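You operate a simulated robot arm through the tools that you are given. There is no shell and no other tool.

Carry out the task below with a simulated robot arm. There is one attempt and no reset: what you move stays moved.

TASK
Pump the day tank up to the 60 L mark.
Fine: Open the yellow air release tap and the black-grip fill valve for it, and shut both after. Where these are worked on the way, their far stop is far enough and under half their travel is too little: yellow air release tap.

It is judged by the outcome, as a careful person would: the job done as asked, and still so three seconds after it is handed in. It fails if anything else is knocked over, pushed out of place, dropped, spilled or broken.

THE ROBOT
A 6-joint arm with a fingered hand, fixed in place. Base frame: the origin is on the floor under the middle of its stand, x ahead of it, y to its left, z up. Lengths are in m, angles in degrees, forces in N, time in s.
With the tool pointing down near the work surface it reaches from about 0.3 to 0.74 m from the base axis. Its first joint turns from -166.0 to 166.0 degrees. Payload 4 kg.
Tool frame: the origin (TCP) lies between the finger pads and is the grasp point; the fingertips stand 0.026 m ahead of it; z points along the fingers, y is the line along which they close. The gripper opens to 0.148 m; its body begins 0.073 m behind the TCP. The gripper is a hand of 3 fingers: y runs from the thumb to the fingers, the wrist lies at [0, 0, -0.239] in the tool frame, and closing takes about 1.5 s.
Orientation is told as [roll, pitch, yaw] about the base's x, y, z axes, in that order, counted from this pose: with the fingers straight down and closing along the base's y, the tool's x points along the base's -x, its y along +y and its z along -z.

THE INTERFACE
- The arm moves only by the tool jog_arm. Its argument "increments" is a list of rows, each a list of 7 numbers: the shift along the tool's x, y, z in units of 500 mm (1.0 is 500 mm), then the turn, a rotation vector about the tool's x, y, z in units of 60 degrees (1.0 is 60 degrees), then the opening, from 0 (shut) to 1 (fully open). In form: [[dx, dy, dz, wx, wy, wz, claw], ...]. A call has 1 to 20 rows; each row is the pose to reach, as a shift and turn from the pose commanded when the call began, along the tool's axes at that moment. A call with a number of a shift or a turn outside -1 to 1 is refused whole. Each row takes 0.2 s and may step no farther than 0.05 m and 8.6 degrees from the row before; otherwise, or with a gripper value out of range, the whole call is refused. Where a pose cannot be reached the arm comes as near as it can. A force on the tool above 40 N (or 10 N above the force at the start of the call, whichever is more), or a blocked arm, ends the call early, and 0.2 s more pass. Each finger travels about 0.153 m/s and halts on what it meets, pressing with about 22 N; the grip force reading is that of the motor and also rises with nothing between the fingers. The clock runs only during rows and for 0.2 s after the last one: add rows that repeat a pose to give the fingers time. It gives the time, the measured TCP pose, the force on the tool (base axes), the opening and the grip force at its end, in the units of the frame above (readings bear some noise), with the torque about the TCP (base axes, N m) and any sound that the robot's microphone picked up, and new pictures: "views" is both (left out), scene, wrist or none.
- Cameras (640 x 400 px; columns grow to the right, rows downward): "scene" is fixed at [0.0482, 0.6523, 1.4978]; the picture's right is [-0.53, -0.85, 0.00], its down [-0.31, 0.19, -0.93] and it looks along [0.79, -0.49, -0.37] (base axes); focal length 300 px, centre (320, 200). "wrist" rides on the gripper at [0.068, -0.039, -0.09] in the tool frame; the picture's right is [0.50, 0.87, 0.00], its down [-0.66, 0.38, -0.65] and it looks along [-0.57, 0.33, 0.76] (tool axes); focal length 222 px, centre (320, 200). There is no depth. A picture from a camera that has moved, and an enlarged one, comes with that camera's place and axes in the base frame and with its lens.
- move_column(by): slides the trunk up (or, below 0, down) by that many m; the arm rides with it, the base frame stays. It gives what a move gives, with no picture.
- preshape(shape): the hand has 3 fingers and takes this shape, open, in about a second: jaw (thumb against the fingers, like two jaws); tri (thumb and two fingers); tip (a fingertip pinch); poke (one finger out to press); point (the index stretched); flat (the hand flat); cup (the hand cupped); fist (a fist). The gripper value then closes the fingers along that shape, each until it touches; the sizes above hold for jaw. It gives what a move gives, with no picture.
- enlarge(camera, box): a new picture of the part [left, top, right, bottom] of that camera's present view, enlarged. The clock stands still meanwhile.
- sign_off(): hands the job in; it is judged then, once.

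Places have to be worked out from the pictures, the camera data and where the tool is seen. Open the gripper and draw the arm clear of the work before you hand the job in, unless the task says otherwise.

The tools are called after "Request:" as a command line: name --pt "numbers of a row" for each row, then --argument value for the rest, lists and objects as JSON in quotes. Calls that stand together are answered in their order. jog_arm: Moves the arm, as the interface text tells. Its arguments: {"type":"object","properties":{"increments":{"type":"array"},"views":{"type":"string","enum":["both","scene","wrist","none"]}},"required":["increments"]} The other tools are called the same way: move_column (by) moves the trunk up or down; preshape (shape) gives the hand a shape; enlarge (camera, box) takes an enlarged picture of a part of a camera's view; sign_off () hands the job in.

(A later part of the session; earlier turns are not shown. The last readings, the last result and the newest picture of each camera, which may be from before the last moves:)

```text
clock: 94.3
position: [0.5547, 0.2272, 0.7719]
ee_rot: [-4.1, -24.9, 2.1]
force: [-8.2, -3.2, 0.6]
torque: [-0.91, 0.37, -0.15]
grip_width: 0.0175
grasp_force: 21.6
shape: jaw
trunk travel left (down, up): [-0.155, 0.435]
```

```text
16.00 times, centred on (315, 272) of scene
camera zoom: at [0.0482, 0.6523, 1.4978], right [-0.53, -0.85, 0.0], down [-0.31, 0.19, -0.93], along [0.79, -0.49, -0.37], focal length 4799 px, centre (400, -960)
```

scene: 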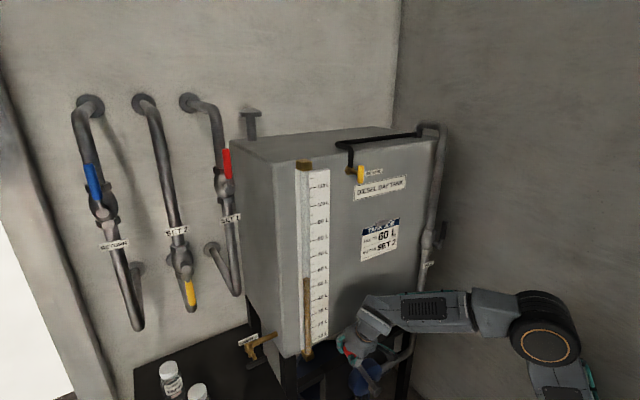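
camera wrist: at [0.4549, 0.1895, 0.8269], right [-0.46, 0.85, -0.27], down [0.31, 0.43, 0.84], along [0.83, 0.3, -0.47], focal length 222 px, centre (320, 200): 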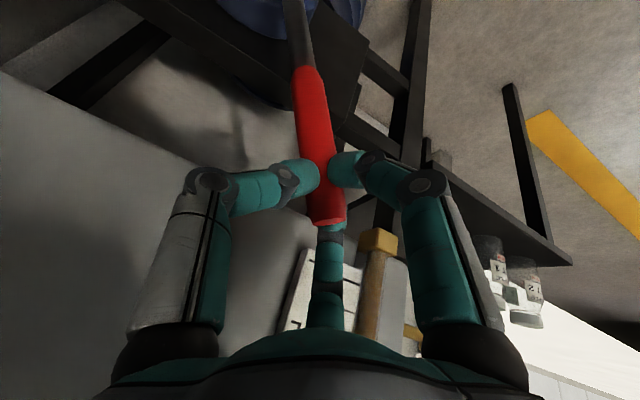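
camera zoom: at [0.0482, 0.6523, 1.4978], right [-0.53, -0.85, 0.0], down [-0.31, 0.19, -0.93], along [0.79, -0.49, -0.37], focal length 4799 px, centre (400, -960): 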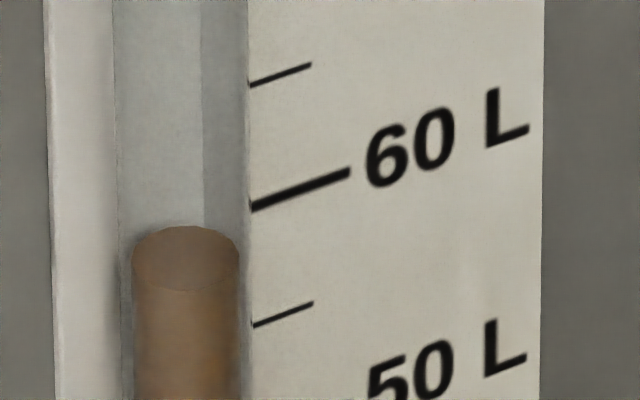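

At 16× the meniscus centre is ~27 px below the extended 60 L tick (24 px/L) → ≈58.9 L. One more full cycle (≈0.67 L), then remeasure.

Request:
jog_arm --pt "-0.0093 -0.0545 -0.0179 0 0 0 0" --pt "-0.0152 -0.1108 -0.031 0 0 0 0" --pt "-0.019 -0.1781 -0.0396 0 0 0 0" --pt "-0.0192 -0.246 -0.0407 0 0 0 0" --pt "-0.0159 -0.3136 -0.0342 0 0 0 0" --pt "-0.0065 -0.3796 -0.0217 0 0 0 0" --pt "0.0037 -0.4434 -0.0005 0 0 0 0" --pt "0.0149 -0.4955 0.0229 0 0 0 0" --pt "0.0037 -0.4434 -0.0005 0 0 0 0" --pt "-0.0065 -0.3796 -0.0217 0 0 0 0" --pt "-0.0159 -0.3136 -0.0342 0 0 0 0" --pt "-0.0192 -0.246 -0.0407 0 0 0 0" --pt "-0.019 -0.1781 -0.0396 0 0 0 0" --pt "-0.0152 -0.1108 -0.031 0 0 0 0" --pt "-0.0093 -0.0545 -0.0179 0 0 0 0" --pt "0 0 0 0 0 0 0" --views "none"

Request:
enlarge --camera "scene" --box '[300, 260, 330, 285]'

```text
clock: 97.7
position: [0.5525, 0.226, 0.7715]
ee_rot: [-4.1, -24.8, 2.1]
force: [-1.8, -1.2, 4.3]
torque: [-0.85, 0.21, -0.08]
grip_width: 0.0181
grasp_force: 22.3
shape: jaw
trunk travel left (down, up): [-0.155, 0.435]
```

```text
16.00 times, centred on (315, 272) of scene
camera zoom: at [0.0482, 0.6523, 1.4978], right [-0.53, -0.85, 0.0], down [-0.31, 0.19, -0.93], along [0.79, -0.49, -0.37], focal length 4799 px, centre (400, -960)
```

zoom: 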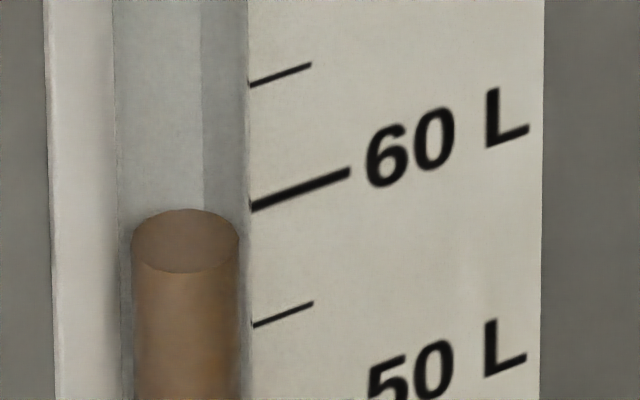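

Now ≈59.6 L by the scene view. A half-amplitude cycle adds ~0.35 L, staying safely at or below 60; then I'll release and verify with a level, parallax-free view from the wrist camera.

Request:
jog_arm --pt "-0.0093 -0.0545 -0.0179 0 0 0 0" --pt "-0.0152 -0.1108 -0.031 0 0 0 0" --pt "-0.019 -0.1781 -0.0396 0 0 0 0" --pt "-0.0192 -0.246 -0.0407 0 0 0 0" --pt "-0.019 -0.1781 -0.0396 0 0 0 0" --pt "-0.0152 -0.1108 -0.031 0 0 0 0" --pt "-0.0093 -0.0545 -0.0179 0 0 0 0" --pt "0 0 0 0 0 0 0" --views "none"

Request:
enlarge --camera "scene" --box '[300, 260, 330, 285]'

```text
clock: 99.5
position: [0.5526, 0.2267, 0.7713]
ee_rot: [-4.1, -25.0, 2.0]
force: [-4.0, -0.8, 7.0]
torque: [-0.82, 0.16, -0.11]
grip_width: 0.0183
grasp_force: 22.0
shape: jaw
trunk travel left (down, up): [-0.155, 0.435]
```

```text
16.00 times, centred on (315, 272) of scene
camera zoom: at [0.0482, 0.6523, 1.4978], right [-0.53, -0.85, 0.0], down [-0.31, 0.19, -0.93], along [0.79, -0.49, -0.37], focal length 4799 px, centre (400, -960)
```

zoom: 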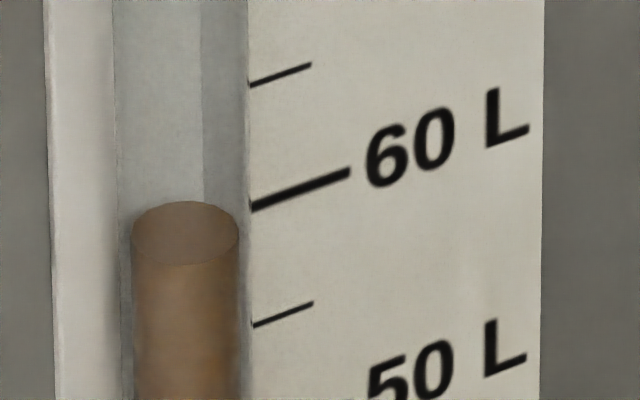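

Scene view says ≈59.9 L. I release the handle, back off, and raise the wrist camera to the level's height for a parallax-free check.

Request:
jog_arm --pt "0 0 0 0 0 0 0.15" --pt "0 0 0 0 0 0 0.3" --pt "0 0 0 0 0 0 0.45" --pt "0 0 -0.06 0 0 0 0.45" --pt "0 0 -0.13 0 0 0 0.45" --pt "0 0 -0.2 0 0 0 0.45" --pt "-0.0223 0.0123 -0.2664 0 0 0 0.45" --pt "-0.0445 0.0247 -0.3328 0 0 0 0.45" --pt "-0.0668 0.037 -0.3992 0 0 0 0.45"

Request:
enlarge --camera "wrist" --box '[280, 20, 440, 120]'

Request:
enlarge --camera "scene" --box '[300, 260, 330, 285]'

```text
clock: 101.5
position: [0.5005, 0.2579, 0.961]
ee_rot: [-4.1, -24.8, 2.0]
force: [0.3, -0.5, -0.2]
torque: [0.01, 0.01, 0.02]
grip_width: 0.0664
grasp_force: 0.0
shape: jaw
trunk travel left (down, up): [-0.155, 0.435]
camera wrist: at [0.4012, 0.2215, 1.0185], right [-0.46, 0.85, -0.27], down [0.32, 0.43, 0.84], along [0.83, 0.3, -0.47], focal length 222 px, centre (320, 200)
```

scene: 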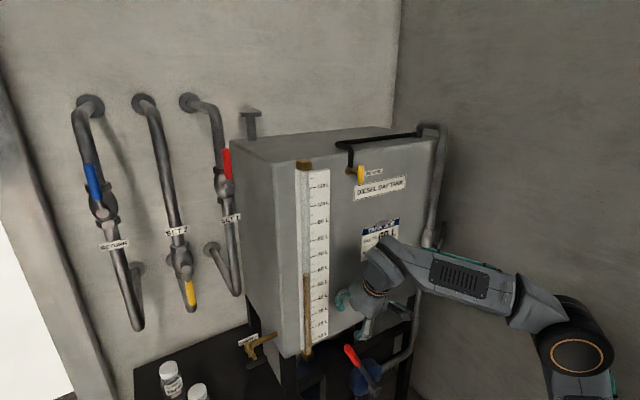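
wrist: 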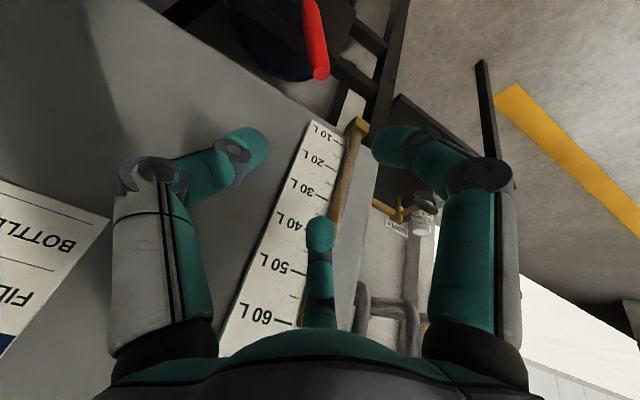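

```text
4.00 times, centred on (360, 70) of wrist
camera zoom: at [0.4012, 0.2215, 1.0185], right [-0.46, 0.85, -0.27], down [0.32, 0.43, 0.84], along [0.83, 0.3, -0.47], focal length 888 px, centre (160, 720)
```

zoom: 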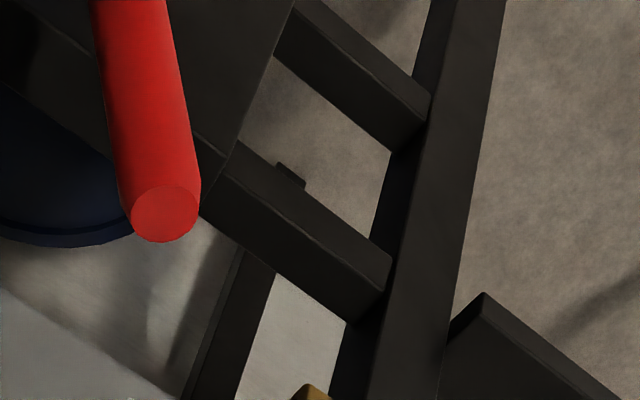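

```text
16.00 times, centred on (315, 272) of scene
camera zoom: at [0.0482, 0.6523, 1.4978], right [-0.53, -0.85, 0.0], down [-0.31, 0.19, -0.93], along [0.79, -0.49, -0.37], focal length 4799 px, centre (400, -960)
```

zoom: 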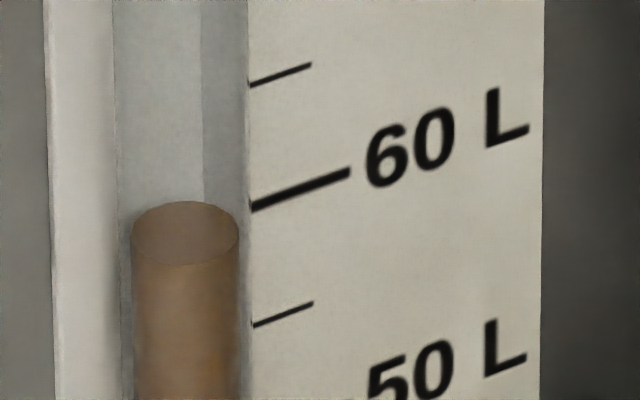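

The gauge is visible but the 60 L region is hidden behind a finger. I shift the hand right ~10 cm so it shows between the fingers.

Request:
jog_arm --pt "-0.0014 -0.067 -0.0035 0 0 0 0.45" --pt "-0.0028 -0.134 -0.007 0 0 0 0.45" --pt "-0.0042 -0.2012 -0.0106 0 0 0 0.45" --views "wrist"

Request:
enlarge --camera "wrist" --box '[320, 200, 440, 340]'

```text
clock: 102.3
position: [0.4998, 0.1557, 0.9769]
ee_rot: [-4.1, -24.8, 1.8]
force: [-0.6, -0.4, -0.7]
torque: [-0.01, 0.01, 0.03]
grip_width: 0.0665
grasp_force: 0.0
shape: jaw
trunk travel left (down, up): [-0.155, 0.435]
camera wrist: at [0.4005, 0.1196, 1.0324], right [-0.46, 0.85, -0.27], down [0.32, 0.43, 0.84], along [0.83, 0.3, -0.47], focal length 222 px, centre (320, 200)
```

wrist: 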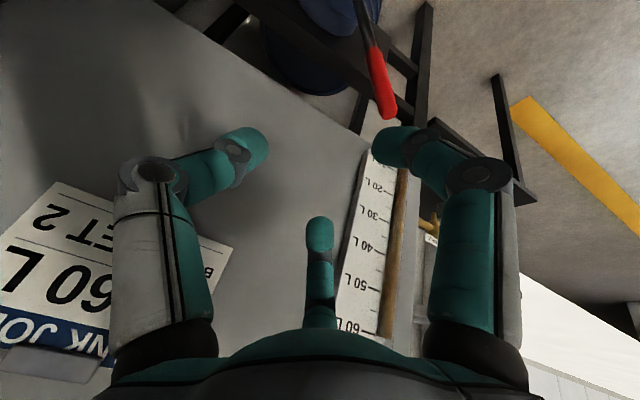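

```text
2.86 times, centred on (380, 270) of wrist
camera zoom: at [0.4005, 0.1196, 1.0324], right [-0.46, 0.85, -0.27], down [0.32, 0.43, 0.84], along [0.83, 0.3, -0.47], focal length 635 px, centre (149, 0)
```

zoom: 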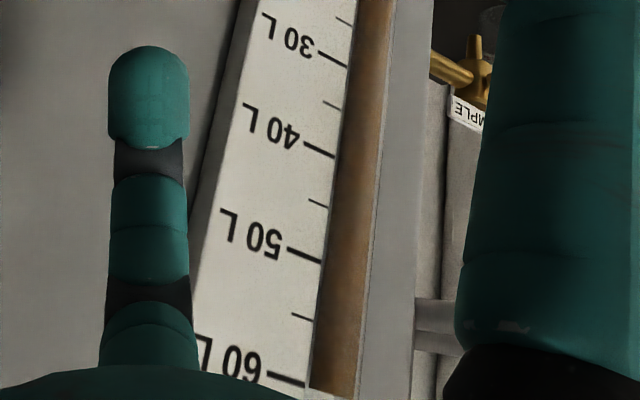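

Almost: the 60 L tick and the liquid top are at the lower edge. I enlarge that region and also raise the hand a little to clear the palm edge.

Request:
enlarge --camera "wrist" --box '[340, 290, 420, 360]'

Request:
jog_arm --pt "-0.0169 -0.0025 -0.0362 0 0 0 0.45" --pt "-0.0338 -0.005 -0.0723 0 0 0 0.45" --views "none"

Request:
enlarge --camera "wrist" --box '[330, 250, 430, 340]'

```text
5.71 times, centred on (380, 325) of wrist
camera zoom: at [0.4005, 0.1196, 1.0324], right [-0.46, 0.85, -0.27], down [0.32, 0.43, 0.84], along [0.83, 0.3, -0.47], focal length 1269 px, centre (-23, -514)
```

zoom: 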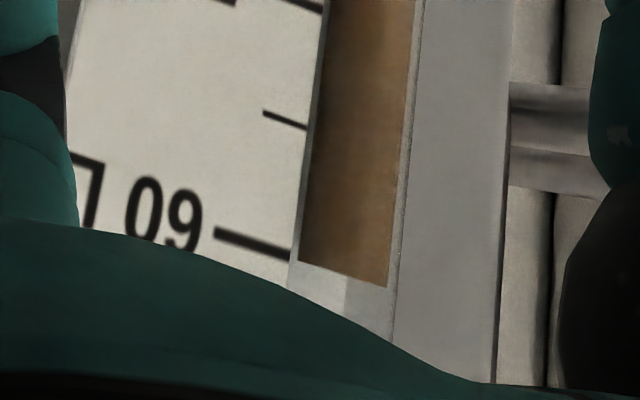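

```text
clock: 102.9
position: [0.4988, 0.1566, 1.0173]
ee_rot: [-4.1, -24.8, 2.1]
force: [0.0, -0.7, 0.4]
torque: [0.02, -0.03, -0.02]
grip_width: 0.0661
grasp_force: 0.1
shape: jaw
trunk travel left (down, up): [-0.155, 0.435]
```

```text
4.44 times, centred on (380, 295) of wrist
camera zoom: at [0.4004, 0.1207, 1.0747], right [-0.46, 0.85, -0.27], down [0.32, 0.43, 0.84], along [0.83, 0.3, -0.47], focal length 987 px, centre (53, -222)
```

zoom: 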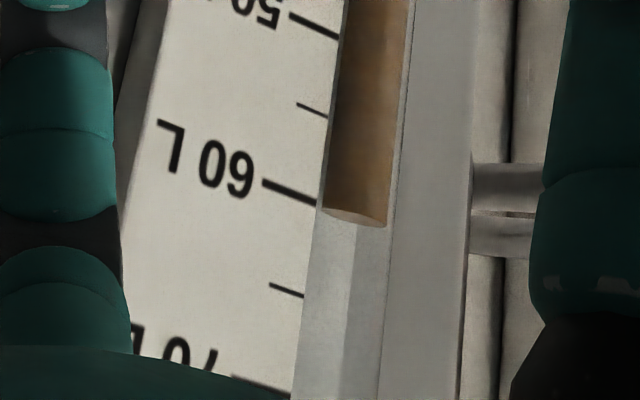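

Parallax-free views: liquid edge sits within ~0.15 L of the 60 L tick (one view +0.1, the other −0.1). The tank is at 60 L. Now close the fill valve: raise the trunk 0.1 m for reach, and move to a pre-grasp up-left of the lever's top end.

Request:
move_column --by 0.1

Request:
jog_arm --pt "-0.0079 -0.0766 -0.0053 0.0653 0.0003 -0.0306 0.45" --pt "-0.0159 -0.1531 -0.0106 0.1307 0.0005 -0.0612 0.45" --pt "-0.0238 -0.2297 -0.0159 0.196 0.0008 -0.0918 0.45" --pt "-0.0317 -0.3063 -0.0212 0.2613 0.0011 -0.1224 0.45" --pt "-0.0397 -0.3828 -0.0265 0.3267 0.0013 -0.153 0.45" --pt "-0.0476 -0.4594 -0.0318 0.392 0.0016 -0.1836 0.45"

Request:
enlarge --camera "wrist" --box '[220, 20, 440, 220]'

```text
clock: 104.3
position: [0.4988, 0.1571, 1.1181]
ee_rot: [-4.1, -24.8, 1.9]
force: [0.5, -0.4, 1.4]
torque: [0.0, 0.02, -0.01]
grip_width: 0.0662
grasp_force: 0.0
shape: jaw
trunk travel left (down, up): [-0.255, 0.335]
```

```text
clock: 105.7
position: [0.5144, -0.0697, 1.1546]
ee_rot: [-32.2, -21.2, 13.2]
force: [0.7, 0.2, -0.1]
torque: [0.0, -0.02, -0.01]
grip_width: 0.0662
grasp_force: 0.0
shape: jaw
trunk travel left (down, up): [-0.255, 0.335]
camera wrist: at [0.4152, -0.0782, 1.2217], right [-0.46, 0.65, -0.61], down [0.32, 0.76, 0.57], along [0.83, 0.07, -0.55], focal length 222 px, centre (320, 200)
```

scene: 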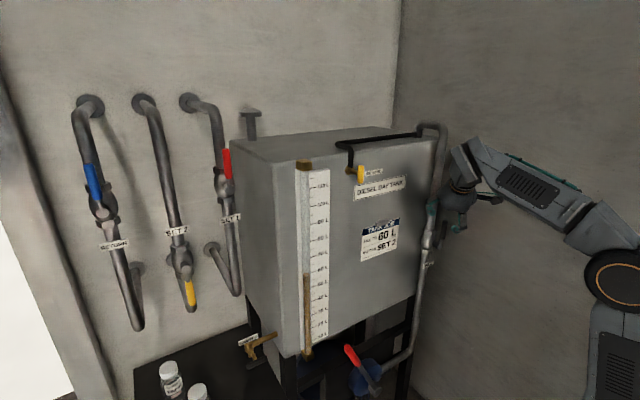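
wrist: 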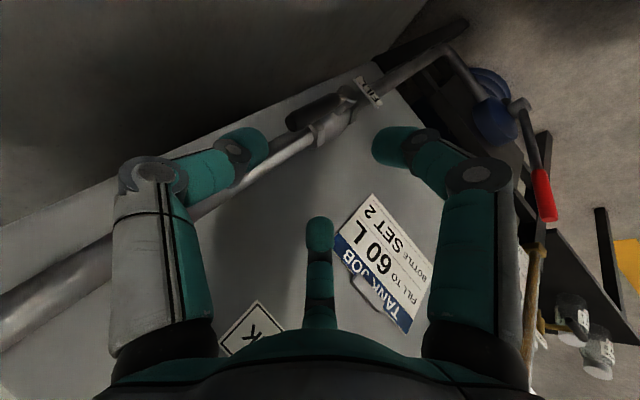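

```text
2.00 times, centred on (330, 120) of wrist
camera zoom: at [0.4152, -0.0782, 1.2217], right [-0.46, 0.65, -0.61], down [0.32, 0.76, 0.57], along [0.83, 0.07, -0.55], focal length 444 px, centre (300, 360)
```

zoom: 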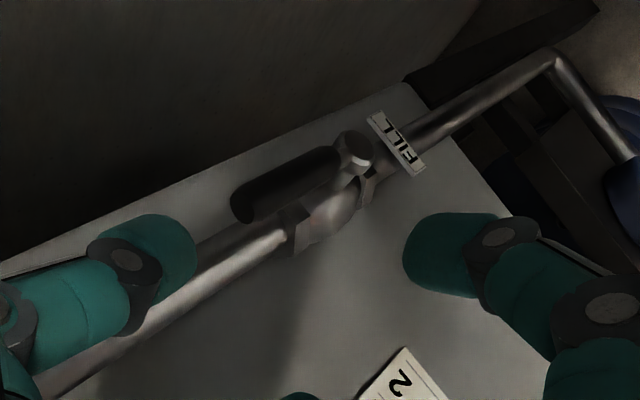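

Reached easily. Lever tip now at about (0.562,-0.129,1.093), vertical. Advance 9 cm onto its end and half close.

Request:
jog_arm --pt "-0.0001 -0.0045 0.0452 0 0 0 0.45" --pt "-0.0002 -0.0089 0.0904 0 0 0 0.45" --pt "-0.0003 -0.0134 0.1356 0 0 0 0.45" --pt "-0.0004 -0.0178 0.1808 0 0 0 0.45" --pt "-0.0004 -0.0178 0.1808 0 0 0 0.3"

Request:
enlarge --camera "wrist" --box '[220, 60, 420, 240]'

```text
clock: 106.9
position: [0.5546, -0.1175, 1.0889]
ee_rot: [-32.1, -21.3, 13.3]
force: [0.5, -0.8, 0.0]
torque: [0.04, 0.03, 0.02]
grip_width: 0.0452
grasp_force: 0.1
shape: jaw
trunk travel left (down, up): [-0.255, 0.335]
camera wrist: at [0.4558, -0.1268, 1.1557], right [-0.46, 0.65, -0.61], down [0.32, 0.76, 0.57], along [0.83, 0.07, -0.55], focal length 222 px, centre (320, 200)
```

scene: 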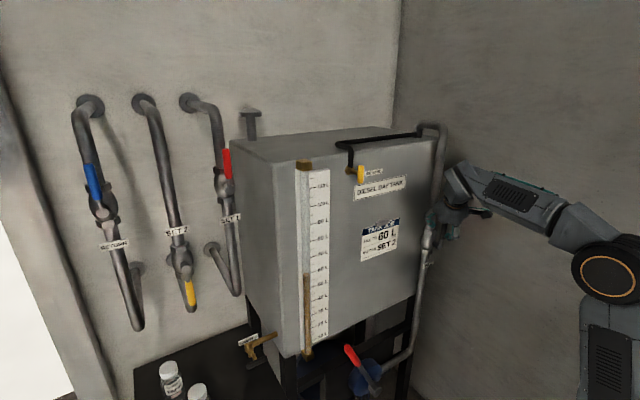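
wrist: 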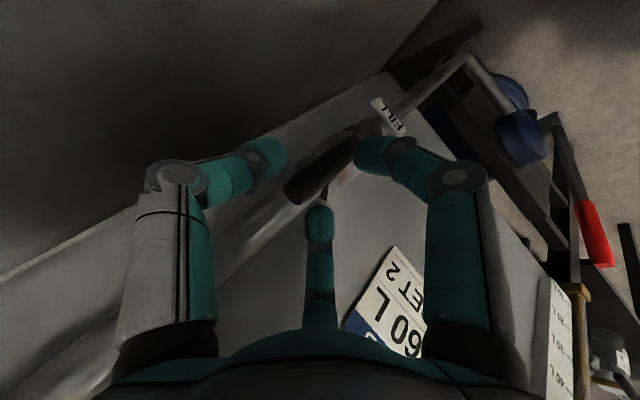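

```text
2.22 times, centred on (320, 150) of wrist
camera zoom: at [0.4558, -0.1268, 1.1557], right [-0.46, 0.65, -0.61], down [0.32, 0.76, 0.57], along [0.83, 0.07, -0.55], focal length 494 px, centre (320, 311)
```

zoom: 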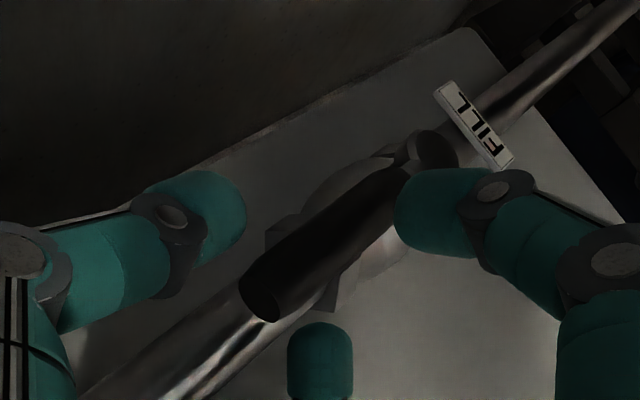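

The lever runs between thumb (one side) and the two fingers (other side). Closing the grip.

Request:
jog_arm --pt "0 0 0 0 0 0 0.2" --pt "0 0 0 0 0 0 0.1" --pt "0 0 0 0 0 0 0.0" --pt "0 0 0 0 0 0 0.0" --pt "0 0 0 0 0 0 0.0" --views "none"

Request:
enlarge --camera "wrist" --box '[220, 60, 420, 240]'

```text
clock: 108.1
position: [0.5548, -0.1176, 1.0891]
ee_rot: [-32.0, -21.3, 13.2]
force: [-2.4, 2.6, -2.3]
torque: [0.22, 0.3, -0.04]
grip_width: 0.0134
grasp_force: 21.9
shape: jaw
trunk travel left (down, up): [-0.255, 0.335]
```

```text
2.22 times, centred on (320, 150) of wrist
camera zoom: at [0.4554, -0.1262, 1.1559], right [-0.46, 0.65, -0.61], down [0.32, 0.76, 0.57], along [0.83, 0.07, -0.55], focal length 494 px, centre (320, 311)
```

zoom: 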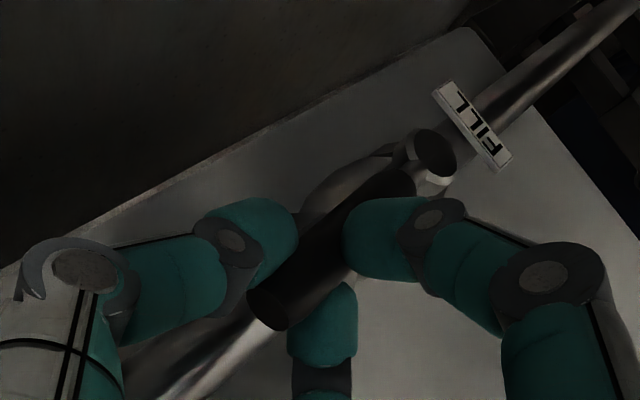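

Gripped (21.9 N). Swing the lever back left/down through the first 46°, rotating the hand with it.

Request:
jog_arm --pt "-0.0037 0.0216 -0.0078 0.0817 0.0005 -0.0378 0" --pt "-0.0062 0.0443 -0.0129 0.1649 0.001 -0.0762 0" --pt "-0.0074 0.0678 -0.0152 0.2481 0.0016 -0.1147 0" --pt "-0.0074 0.0911 -0.0147 0.3313 0.0021 -0.1532 0" --pt "-0.0061 0.1119 -0.0116 0.4145 0.0026 -0.1916 0" --pt "-0.0039 0.1322 -0.0067 0.4977 0.0031 -0.2301 0"

Request:
enlarge --camera "wrist" --box '[220, 60, 420, 240]'

Request:
enlarge --camera "scene" --box '[400, 200, 500, 280]'

```text
clock: 109.5
position: [0.5542, -0.0599, 1.0596]
ee_rot: [-64.7, -11.0, 22.5]
force: [5.3, -5.2, -7.4]
torque: [0.03, 0.15, -0.05]
grip_width: 0.0122
grasp_force: 21.6
shape: jaw
trunk travel left (down, up): [-0.255, 0.335]
camera wrist: at [0.4549, -0.0305, 1.1202], right [-0.46, 0.21, -0.86], down [0.32, 0.95, 0.06], along [0.83, -0.25, -0.5], focal length 222 px, centre (320, 200)
```

scene: 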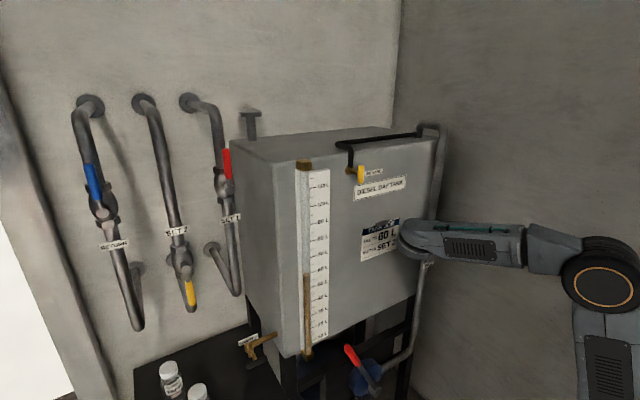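
wrist: 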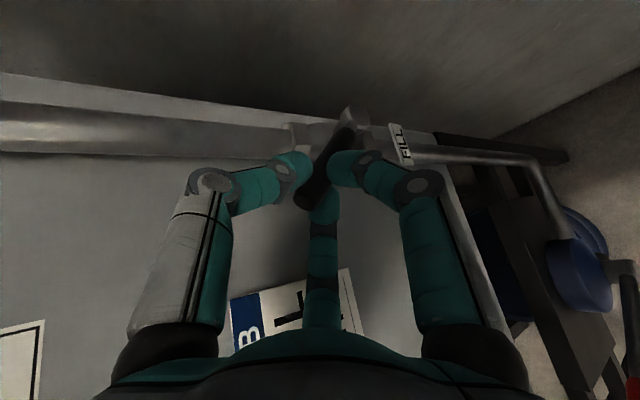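

```text
2.22 times, centred on (320, 150) of wrist
camera zoom: at [0.4549, -0.0305, 1.1202], right [-0.46, 0.21, -0.86], down [0.32, 0.95, 0.06], along [0.83, -0.25, -0.5], focal length 494 px, centre (320, 311)
```

zoom: 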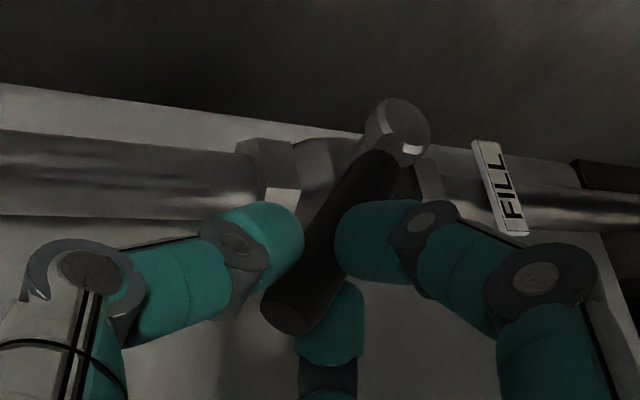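

```text
5.00 times, centred on (450, 240) of scene
camera zoom: at [0.0482, 0.6523, 1.4978], right [-0.53, -0.85, 0.0], down [-0.31, 0.19, -0.93], along [0.79, -0.49, -0.37], focal length 1500 px, centre (-330, 0)
```

zoom: 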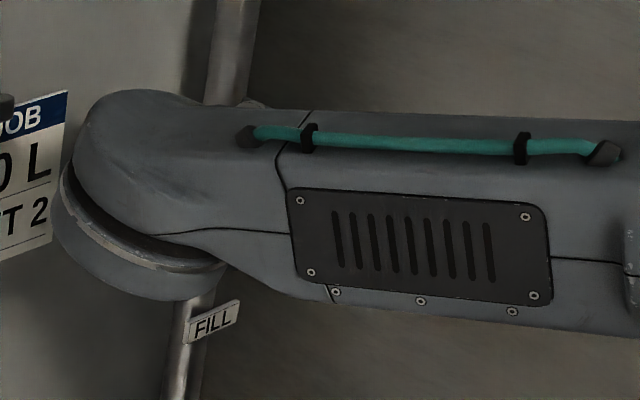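

Lever at ~44° with low force. Continue swinging down to the closed stop.

Request:
jog_arm --pt "-0.0016 0.0202 -0.0033 0.068 0.0003 -0.0316 0" --pt "-0.0024 0.0404 -0.0048 0.136 0.0006 -0.0632 0" --pt "-0.0021 0.0611 -0.0038 0.2041 0.0009 -0.0948 0" --pt "-0.0008 0.0813 -0.001 0.2721 0.0013 -0.1264 0" --pt "0.0014 0.1012 0.0041 0.3401 0.0016 -0.158 0" --pt "0.0042 0.1182 0.0103 0.4157 0.0019 -0.1931 0" --pt "0.0078 0.1344 0.0182 0.4912 0.0023 -0.2282 0"

Request:
enlarge --camera "wrist" --box '[220, 60, 420, 240]'

Request:
enlarge --camera "scene" --box '[400, 200, 500, 280]'

```text
clock: 111.1
position: [0.5536, -0.0372, 0.9959]
ee_rot: [-94.5, 2.4, 24.9]
force: [8.4, -6.0, 5.7]
torque: [-0.19, -0.04, 0.0]
grip_width: 0.0121
grasp_force: 21.7
shape: jaw
trunk travel left (down, up): [-0.255, 0.335]
camera wrist: at [0.4543, 0.0192, 1.0324], right [-0.46, -0.29, -0.84], down [0.32, 0.83, -0.46], along [0.83, -0.47, -0.29], focal length 222 px, centre (320, 200)
```

scene: 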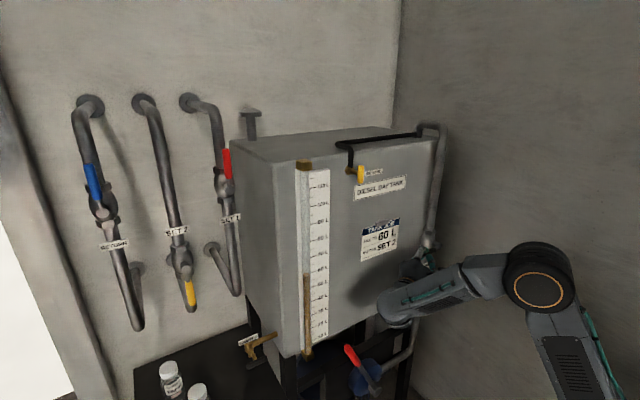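
wrist: 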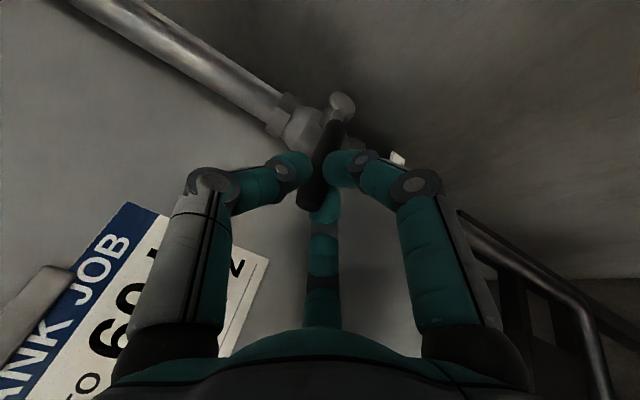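

```text
2.22 times, centred on (320, 150) of wrist
camera zoom: at [0.4543, 0.0192, 1.0324], right [-0.46, -0.29, -0.84], down [0.32, 0.83, -0.46], along [0.83, -0.47, -0.29], focal length 494 px, centre (320, 311)
```

zoom: 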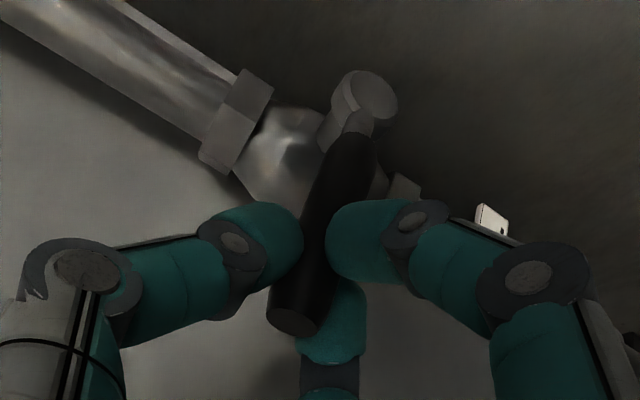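

```text
5.00 times, centred on (450, 240) of scene
camera zoom: at [0.0482, 0.6523, 1.4978], right [-0.53, -0.85, 0.0], down [-0.31, 0.19, -0.93], along [0.79, -0.49, -0.37], focal length 1500 px, centre (-330, 0)
```

zoom: 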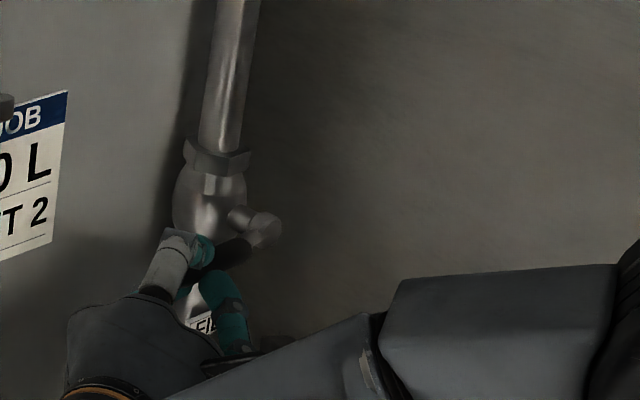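

Lever is about horizontal. Press down 8 mm more to seat it firmly against the closed stop.

Request:
jog_arm --pt "0 0.008 0 0 0 0 0" --pt "0 0.016 0 0 0 0 0" --views "none"

Request:
enlarge --camera "wrist" --box '[220, 60, 420, 240]'

```text
clock: 111.7
position: [0.5524, -0.0362, 0.9901]
ee_rot: [-94.7, 2.2, 24.9]
force: [-2.4, 7.2, 21.4]
torque: [-0.51, -0.17, -0.01]
grip_width: 0.0126
grasp_force: 22.1
shape: jaw
trunk travel left (down, up): [-0.255, 0.335]
```

```text
2.22 times, centred on (320, 150) of wrist
camera zoom: at [0.4531, 0.0204, 1.0253], right [-0.45, -0.29, -0.84], down [0.32, 0.83, -0.45], along [0.83, -0.47, -0.29], focal length 494 px, centre (320, 311)
```

zoom: 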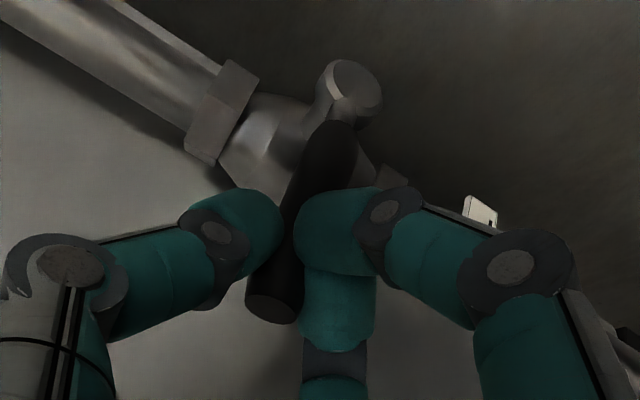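

Force rose to 21 N and the lever no longer followed: it's against the closed stop. Release and withdraw along the tool axis.

Request:
jog_arm --pt "0 -0.006 0 0 0 0 0.15" --pt "0 -0.006 0 0 0 0 0.3" --pt "0 -0.006 0 0 0 0 0.5" --pt "0 -0.006 -0.05 0 0 0 0.5" --pt "0 -0.006 -0.13 0 0 0 0.5" --pt "0 -0.006 -0.2 0 0 0 0.5"

Request:
enlarge --camera "scene" --box '[400, 220, 460, 280]'

Request:
enlarge --camera "wrist" --box '[240, 40, 420, 200]'

Request:
enlarge --camera "scene" --box '[300, 260, 330, 285]'

```text
clock: 113.1
position: [0.5114, 0.0525, 0.9816]
ee_rot: [-94.5, 2.4, 24.9]
force: [-0.1, -1.2, -0.5]
torque: [0.01, 0.04, 0.03]
grip_width: 0.0734
grasp_force: 0.0
shape: jaw
trunk travel left (down, up): [-0.255, 0.335]
camera wrist: at [0.4126, 0.1089, 1.0174], right [-0.46, -0.29, -0.84], down [0.32, 0.83, -0.45], along [0.83, -0.48, -0.29], focal length 222 px, centre (320, 200)
```

scene: 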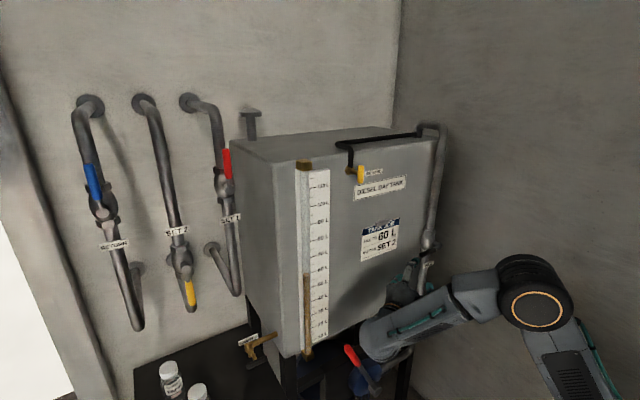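
wrist: 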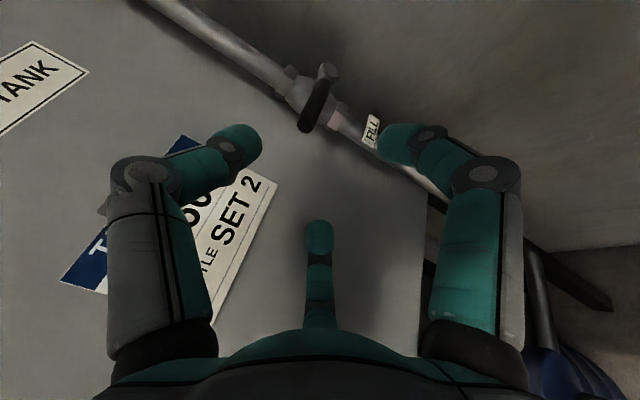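

```text
6.67 times, centred on (430, 250) of scene
camera zoom: at [0.0482, 0.6523, 1.4978], right [-0.53, -0.85, 0.0], down [-0.31, 0.19, -0.93], along [0.79, -0.49, -0.37], focal length 2000 px, centre (-413, -133)
```

zoom: 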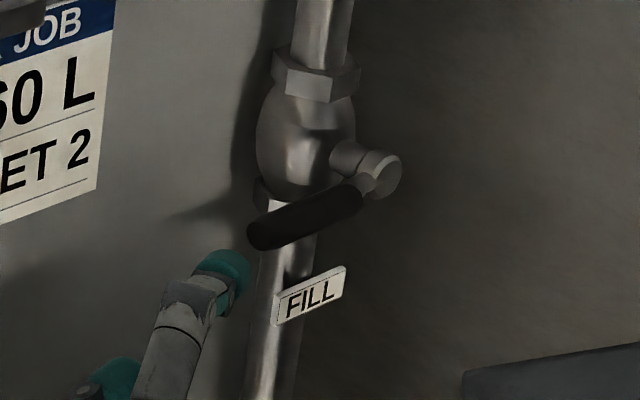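

```text
2.50 times, centred on (330, 120) of wrist
camera zoom: at [0.4126, 0.1089, 1.0174], right [-0.46, -0.29, -0.84], down [0.32, 0.83, -0.45], along [0.83, -0.48, -0.29], focal length 555 px, centre (295, 400)
```

zoom: 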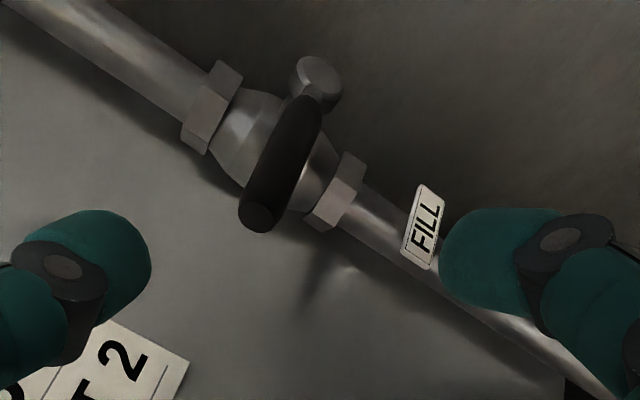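

```text
16.00 times, centred on (315, 272) of scene
camera zoom: at [0.0482, 0.6523, 1.4978], right [-0.53, -0.85, 0.0], down [-0.31, 0.19, -0.93], along [0.79, -0.49, -0.37], focal length 4799 px, centre (400, -960)
```

zoom: 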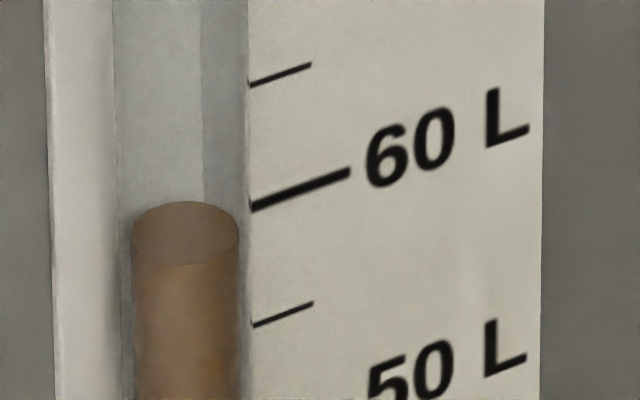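

The fill lever is exactly back at its original closed position and the level holds. Now to the air tap: rotate the hand back to face the tank (first half of the rotation) while rising.

Request:
jog_arm --pt "0.006 -0.0443 -0.0211 0.0572 -0.062 -0.0899 0.6" --pt "0.0119 -0.0886 -0.0421 0.1145 -0.1239 -0.1797 0.6" --pt "0.0179 -0.1329 -0.0632 0.1717 -0.1859 -0.2696 0.6" --pt "0.0239 -0.1771 -0.0842 0.229 -0.2479 -0.3594 0.6" --pt "0.0299 -0.2214 -0.1053 0.2862 -0.3099 -0.4493 0.6" --pt "0.0358 -0.2657 -0.1263 0.3435 -0.3718 -0.5391 0.6" --pt "0.0418 -0.31 -0.1474 0.4007 -0.4338 -0.629 0.6"

```text
clock: 114.7
position: [0.4636, 0.1238, 1.131]
ee_rot: [-112.3, 45.2, 42.4]
force: [0.7, 0.1, -0.7]
torque: [0.0, -0.01, -0.02]
grip_width: 0.0884
grasp_force: 0.1
shape: jaw
trunk travel left (down, up): [-0.255, 0.335]
camera wrist: at [0.3624, 0.1647, 1.1822], right [-0.46, -0.86, -0.21], down [-0.28, 0.37, -0.89], along [0.84, -0.35, -0.41], focal length 222 px, centre (320, 200)
```

scene: 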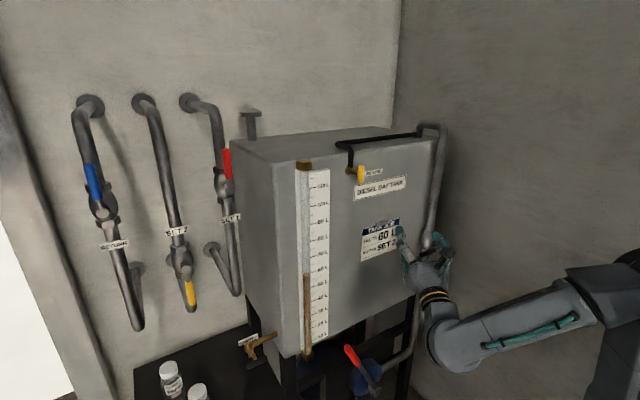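
wrist: 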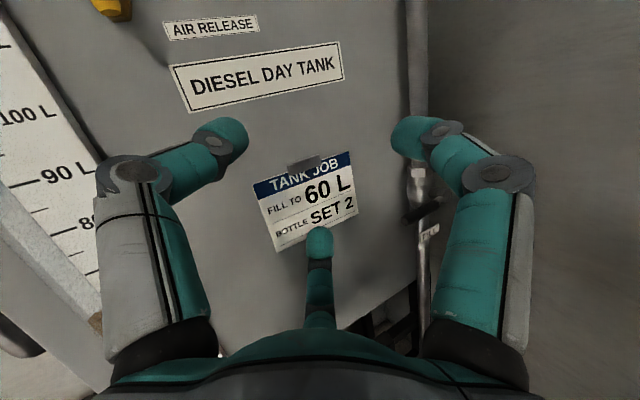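

Good view. Second half of the rotation, rising to face the tap at x≈0.48.

Request:
jog_arm --pt "0.0205 -0.0434 0.0066 0.0572 -0.062 -0.0899 0.65" --pt "0.041 -0.0868 0.0131 0.1145 -0.1239 -0.1797 0.65" --pt "0.0615 -0.1302 0.0197 0.1717 -0.1859 -0.2696 0.65" --pt "0.0819 -0.1736 0.0263 0.229 -0.2479 -0.3594 0.65" --pt "0.1024 -0.217 0.0329 0.2862 -0.3099 -0.4493 0.65" --pt "0.1229 -0.2604 0.0394 0.3435 -0.3718 -0.5391 0.65" --pt "0.1434 -0.3038 0.046 0.4007 -0.4338 -0.629 0.65"

Request:
enlarge --camera "wrist" --box '[240, 40, 420, 200]'

```text
clock: 116.3
position: [0.5162, 0.1559, 1.2132]
ee_rot: [-171.3, 88.0, 9.9]
force: [0.0, 0.2, -0.4]
torque: [-0.02, -0.03, 0.0]
grip_width: 0.0959
grasp_force: 0.1
shape: jaw
out of reach, approached as far as the arm can: row 5, 6, 7
trunk travel left (down, up): [-0.255, 0.335]
camera wrist: at [0.423, 0.193, 1.2793], right [0.0, -0.87, 0.5], down [-0.62, -0.39, -0.68], along [0.78, -0.31, -0.54], focal length 222 px, centre (320, 200)
```

scene: 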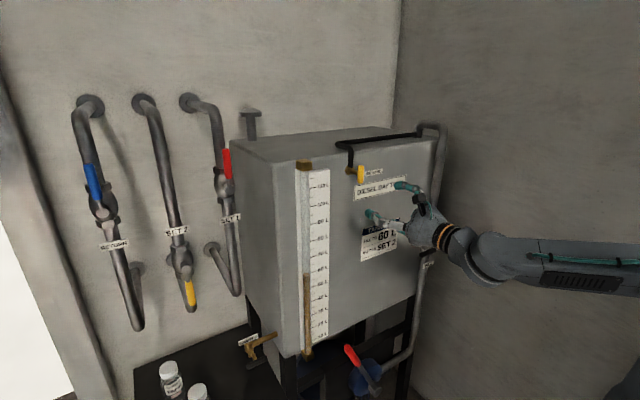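
wrist: 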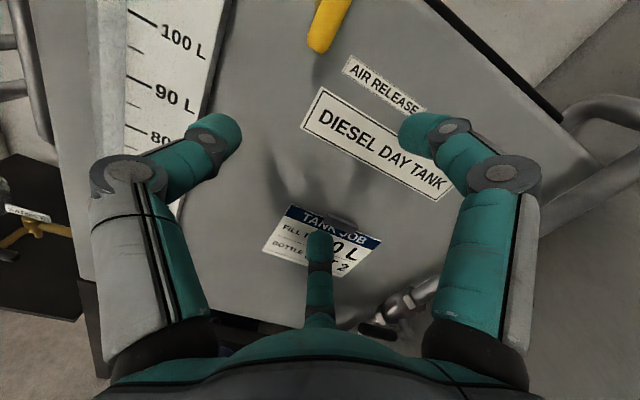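

```text
2.50 times, centred on (330, 120) of wrist
camera zoom: at [0.423, 0.193, 1.2793], right [0.0, -0.87, 0.5], down [-0.62, -0.39, -0.68], along [0.78, -0.31, -0.54], focal length 555 px, centre (295, 400)
```

zoom: 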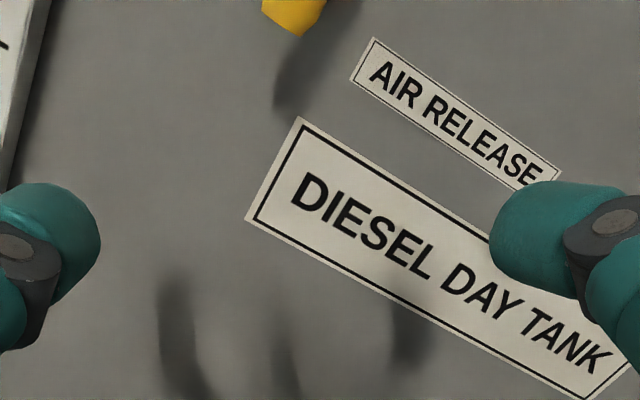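

The last rows were out of reach with this trunk height. The tap pose worked earlier with the trunk at the top, so I raise the trunk 0.3 m (fingers stay ~4 cm clear of the tap).

Request:
move_column --by 0.3

Request:
jog_arm --pt "0 -0.01 -0.02 0 0 0 0.65" --pt "-0.06 -0.03 -0.03 0 0 0 0.65" --pt "-0.13 -0.05 -0.03 0 0 0 0.65" --pt "-0.2 -0.065 -0.03 0 0 0 0.65"

```text
clock: 119.3
position: [0.5157, 0.1557, 1.5151]
ee_rot: [-170.1, 88.0, 11.0]
force: [0.5, 0.6, -0.9]
torque: [0.02, 0.03, 0.01]
grip_width: 0.0959
grasp_force: 0.1
shape: jaw
trunk travel left (down, up): [-0.555, 0.035]
```

```text
clock: 120.3
position: [0.5048, 0.1907, 1.4129]
ee_rot: [-168.9, 88.0, 12.3]
force: [-0.8, 0.1, -1.0]
torque: [0.0, 0.0, 0.03]
grip_width: 0.0959
grasp_force: 0.2
shape: jaw
trunk travel left (down, up): [-0.555, 0.035]
camera wrist: at [0.4116, 0.2272, 1.4782], right [0.0, -0.87, 0.49], down [-0.62, -0.39, -0.68], along [0.78, -0.31, -0.54], focal length 222 px, centre (320, 200)
```

scene: 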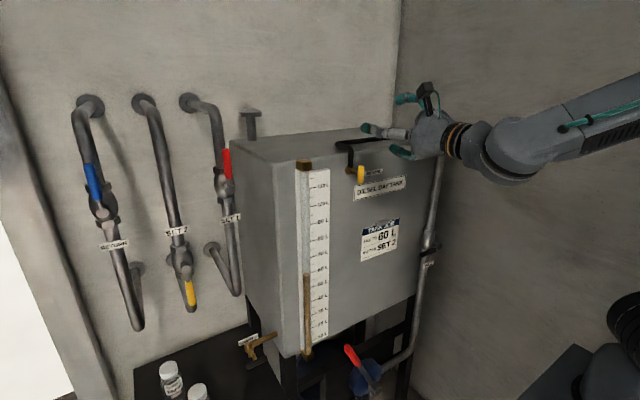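
wrist: 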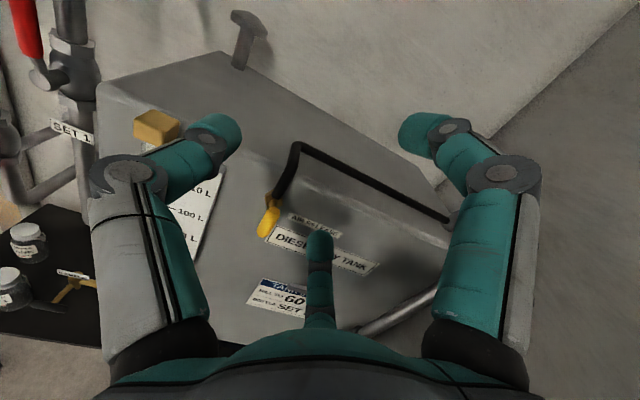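

Good. Continue down to tap height with a small orientation correction.

Request:
jog_arm --pt "-0.0629 0.0017 -0.0047 -0.005 -0.0083 0 0.65" --pt "-0.1257 0.0035 -0.0094 -0.0101 -0.0166 0 0.65" --pt "-0.1886 0.0052 -0.0141 -0.0152 -0.0249 0 0.65" --pt "-0.2514 0.0069 -0.0188 -0.0202 -0.0332 0 0.65"

Request:
enlarge --camera "wrist" --box '[240, 60, 400, 200]'

Request:
enlarge --camera "scene" --box '[330, 140, 430, 220]'

```text
clock: 121.3
position: [0.4996, 0.188, 1.2849]
ee_rot: [-89.5, 89.5, 90.6]
force: [-0.2, 0.2, -0.7]
torque: [0.0, 0.01, 0.08]
grip_width: 0.096
grasp_force: 0.1
shape: jaw
trunk travel left (down, up): [-0.555, 0.035]
camera wrist: at [0.4087, 0.2262, 1.3546], right [0.0, -0.87, 0.49], down [-0.65, -0.37, -0.66], along [0.76, -0.32, -0.57], focal length 222 px, centre (320, 200)
```

scene: 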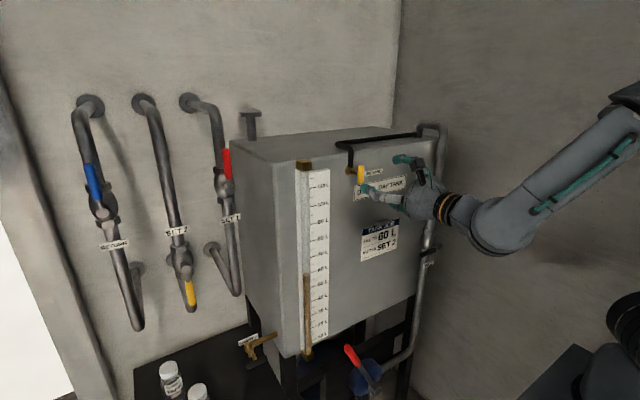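
wrist: 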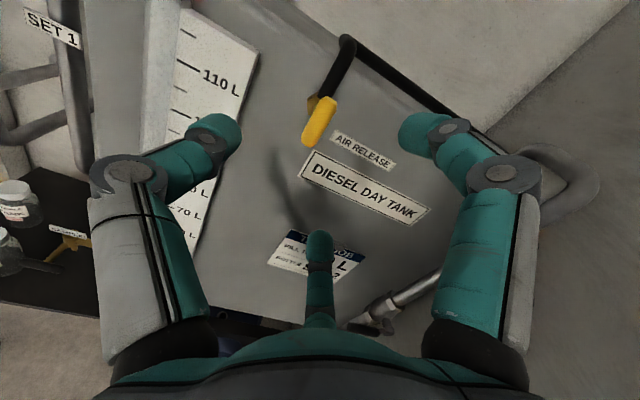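

```text
2.86 times, centred on (320, 130) of wrist
camera zoom: at [0.4087, 0.2262, 1.3546], right [0.0, -0.87, 0.49], down [-0.65, -0.37, -0.66], along [0.76, -0.32, -0.57], focal length 635 px, centre (320, 400)
```

zoom: 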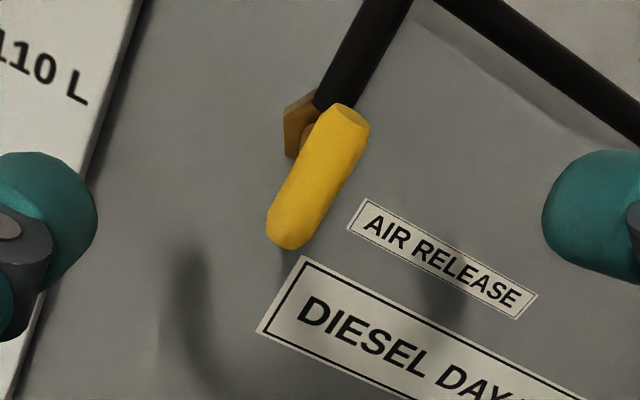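

```text
5.00 times, centred on (380, 180) of scene
camera zoom: at [0.0482, 0.6523, 1.4978], right [-0.53, -0.85, 0.0], down [-0.31, 0.19, -0.93], along [0.79, -0.49, -0.37], focal length 1500 px, centre (20, 300)
```

zoom: 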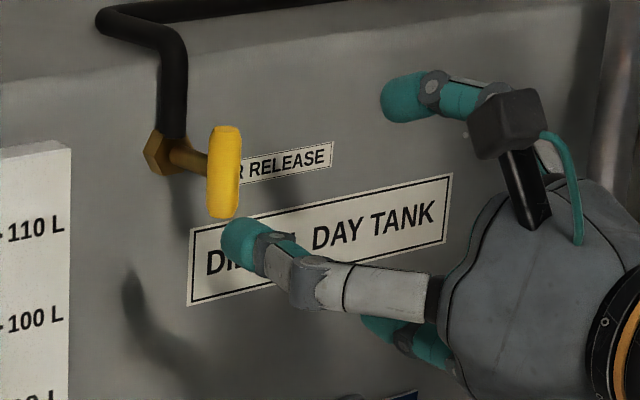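

Tap bar centre at ≈(0.598,0.190,1.290), vertical. Advance to the same grip depth as before (x≈0.577) and partially close.

Request:
jog_arm --pt "0.0012 -0.0005 0.0387 0 0 0 0.65" --pt "0.0025 -0.001 0.0774 0 0 0 0.65" --pt "0.0038 -0.0015 0.1161 0 0 0 0.65" --pt "0.005 -0.002 0.1548 0 0 0 0.65" --pt "0.005 -0.002 0.1548 0 0 0 0.45" --pt "0.005 -0.002 0.1548 0 0 0 0.3" --pt "0.005 -0.002 0.1548 0 0 0 0.25" --views "none"

Request:
enlarge --camera "wrist" --box '[240, 110, 400, 250]'

Request:
enlarge --camera "scene" --box '[330, 140, 430, 220]'

```text
clock: 122.9
position: [0.5763, 0.1888, 1.2895]
ee_rot: [-87.7, 89.6, 92.1]
force: [-1.3, 1.2, 0.1]
torque: [0.01, 0.0, -0.02]
grip_width: 0.0379
grasp_force: 0.1
shape: jaw
trunk travel left (down, up): [-0.555, 0.035]
```

```text
2.86 times, centred on (320, 180) of wrist
camera zoom: at [0.4861, 0.2274, 1.3583], right [0.0, -0.87, 0.49], down [-0.65, -0.37, -0.66], along [0.76, -0.32, -0.57], focal length 635 px, centre (320, 257)
```

zoom: 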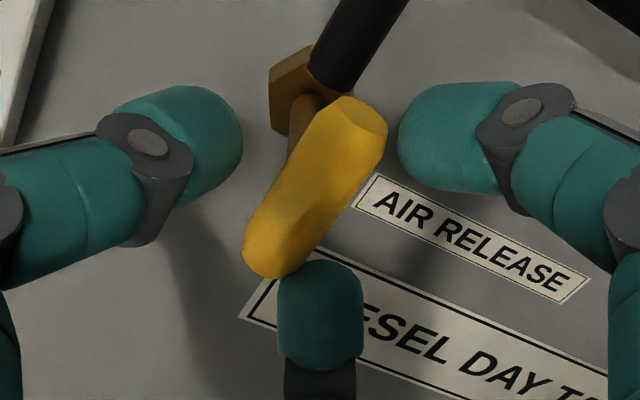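

```text
5.00 times, centred on (380, 180) of scene
camera zoom: at [0.0482, 0.6523, 1.4978], right [-0.53, -0.85, 0.0], down [-0.31, 0.19, -0.93], along [0.79, -0.49, -0.37], focal length 1500 px, centre (20, 300)
```

zoom: 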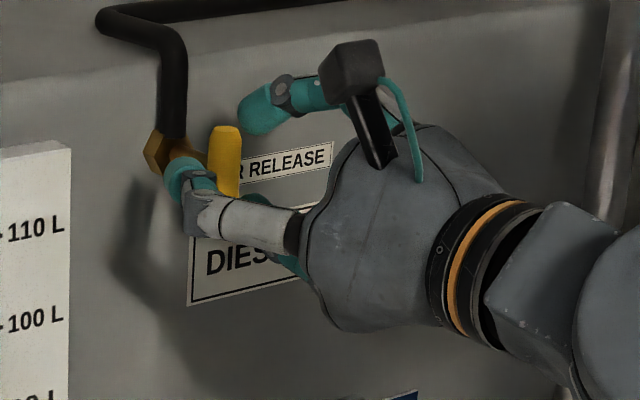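

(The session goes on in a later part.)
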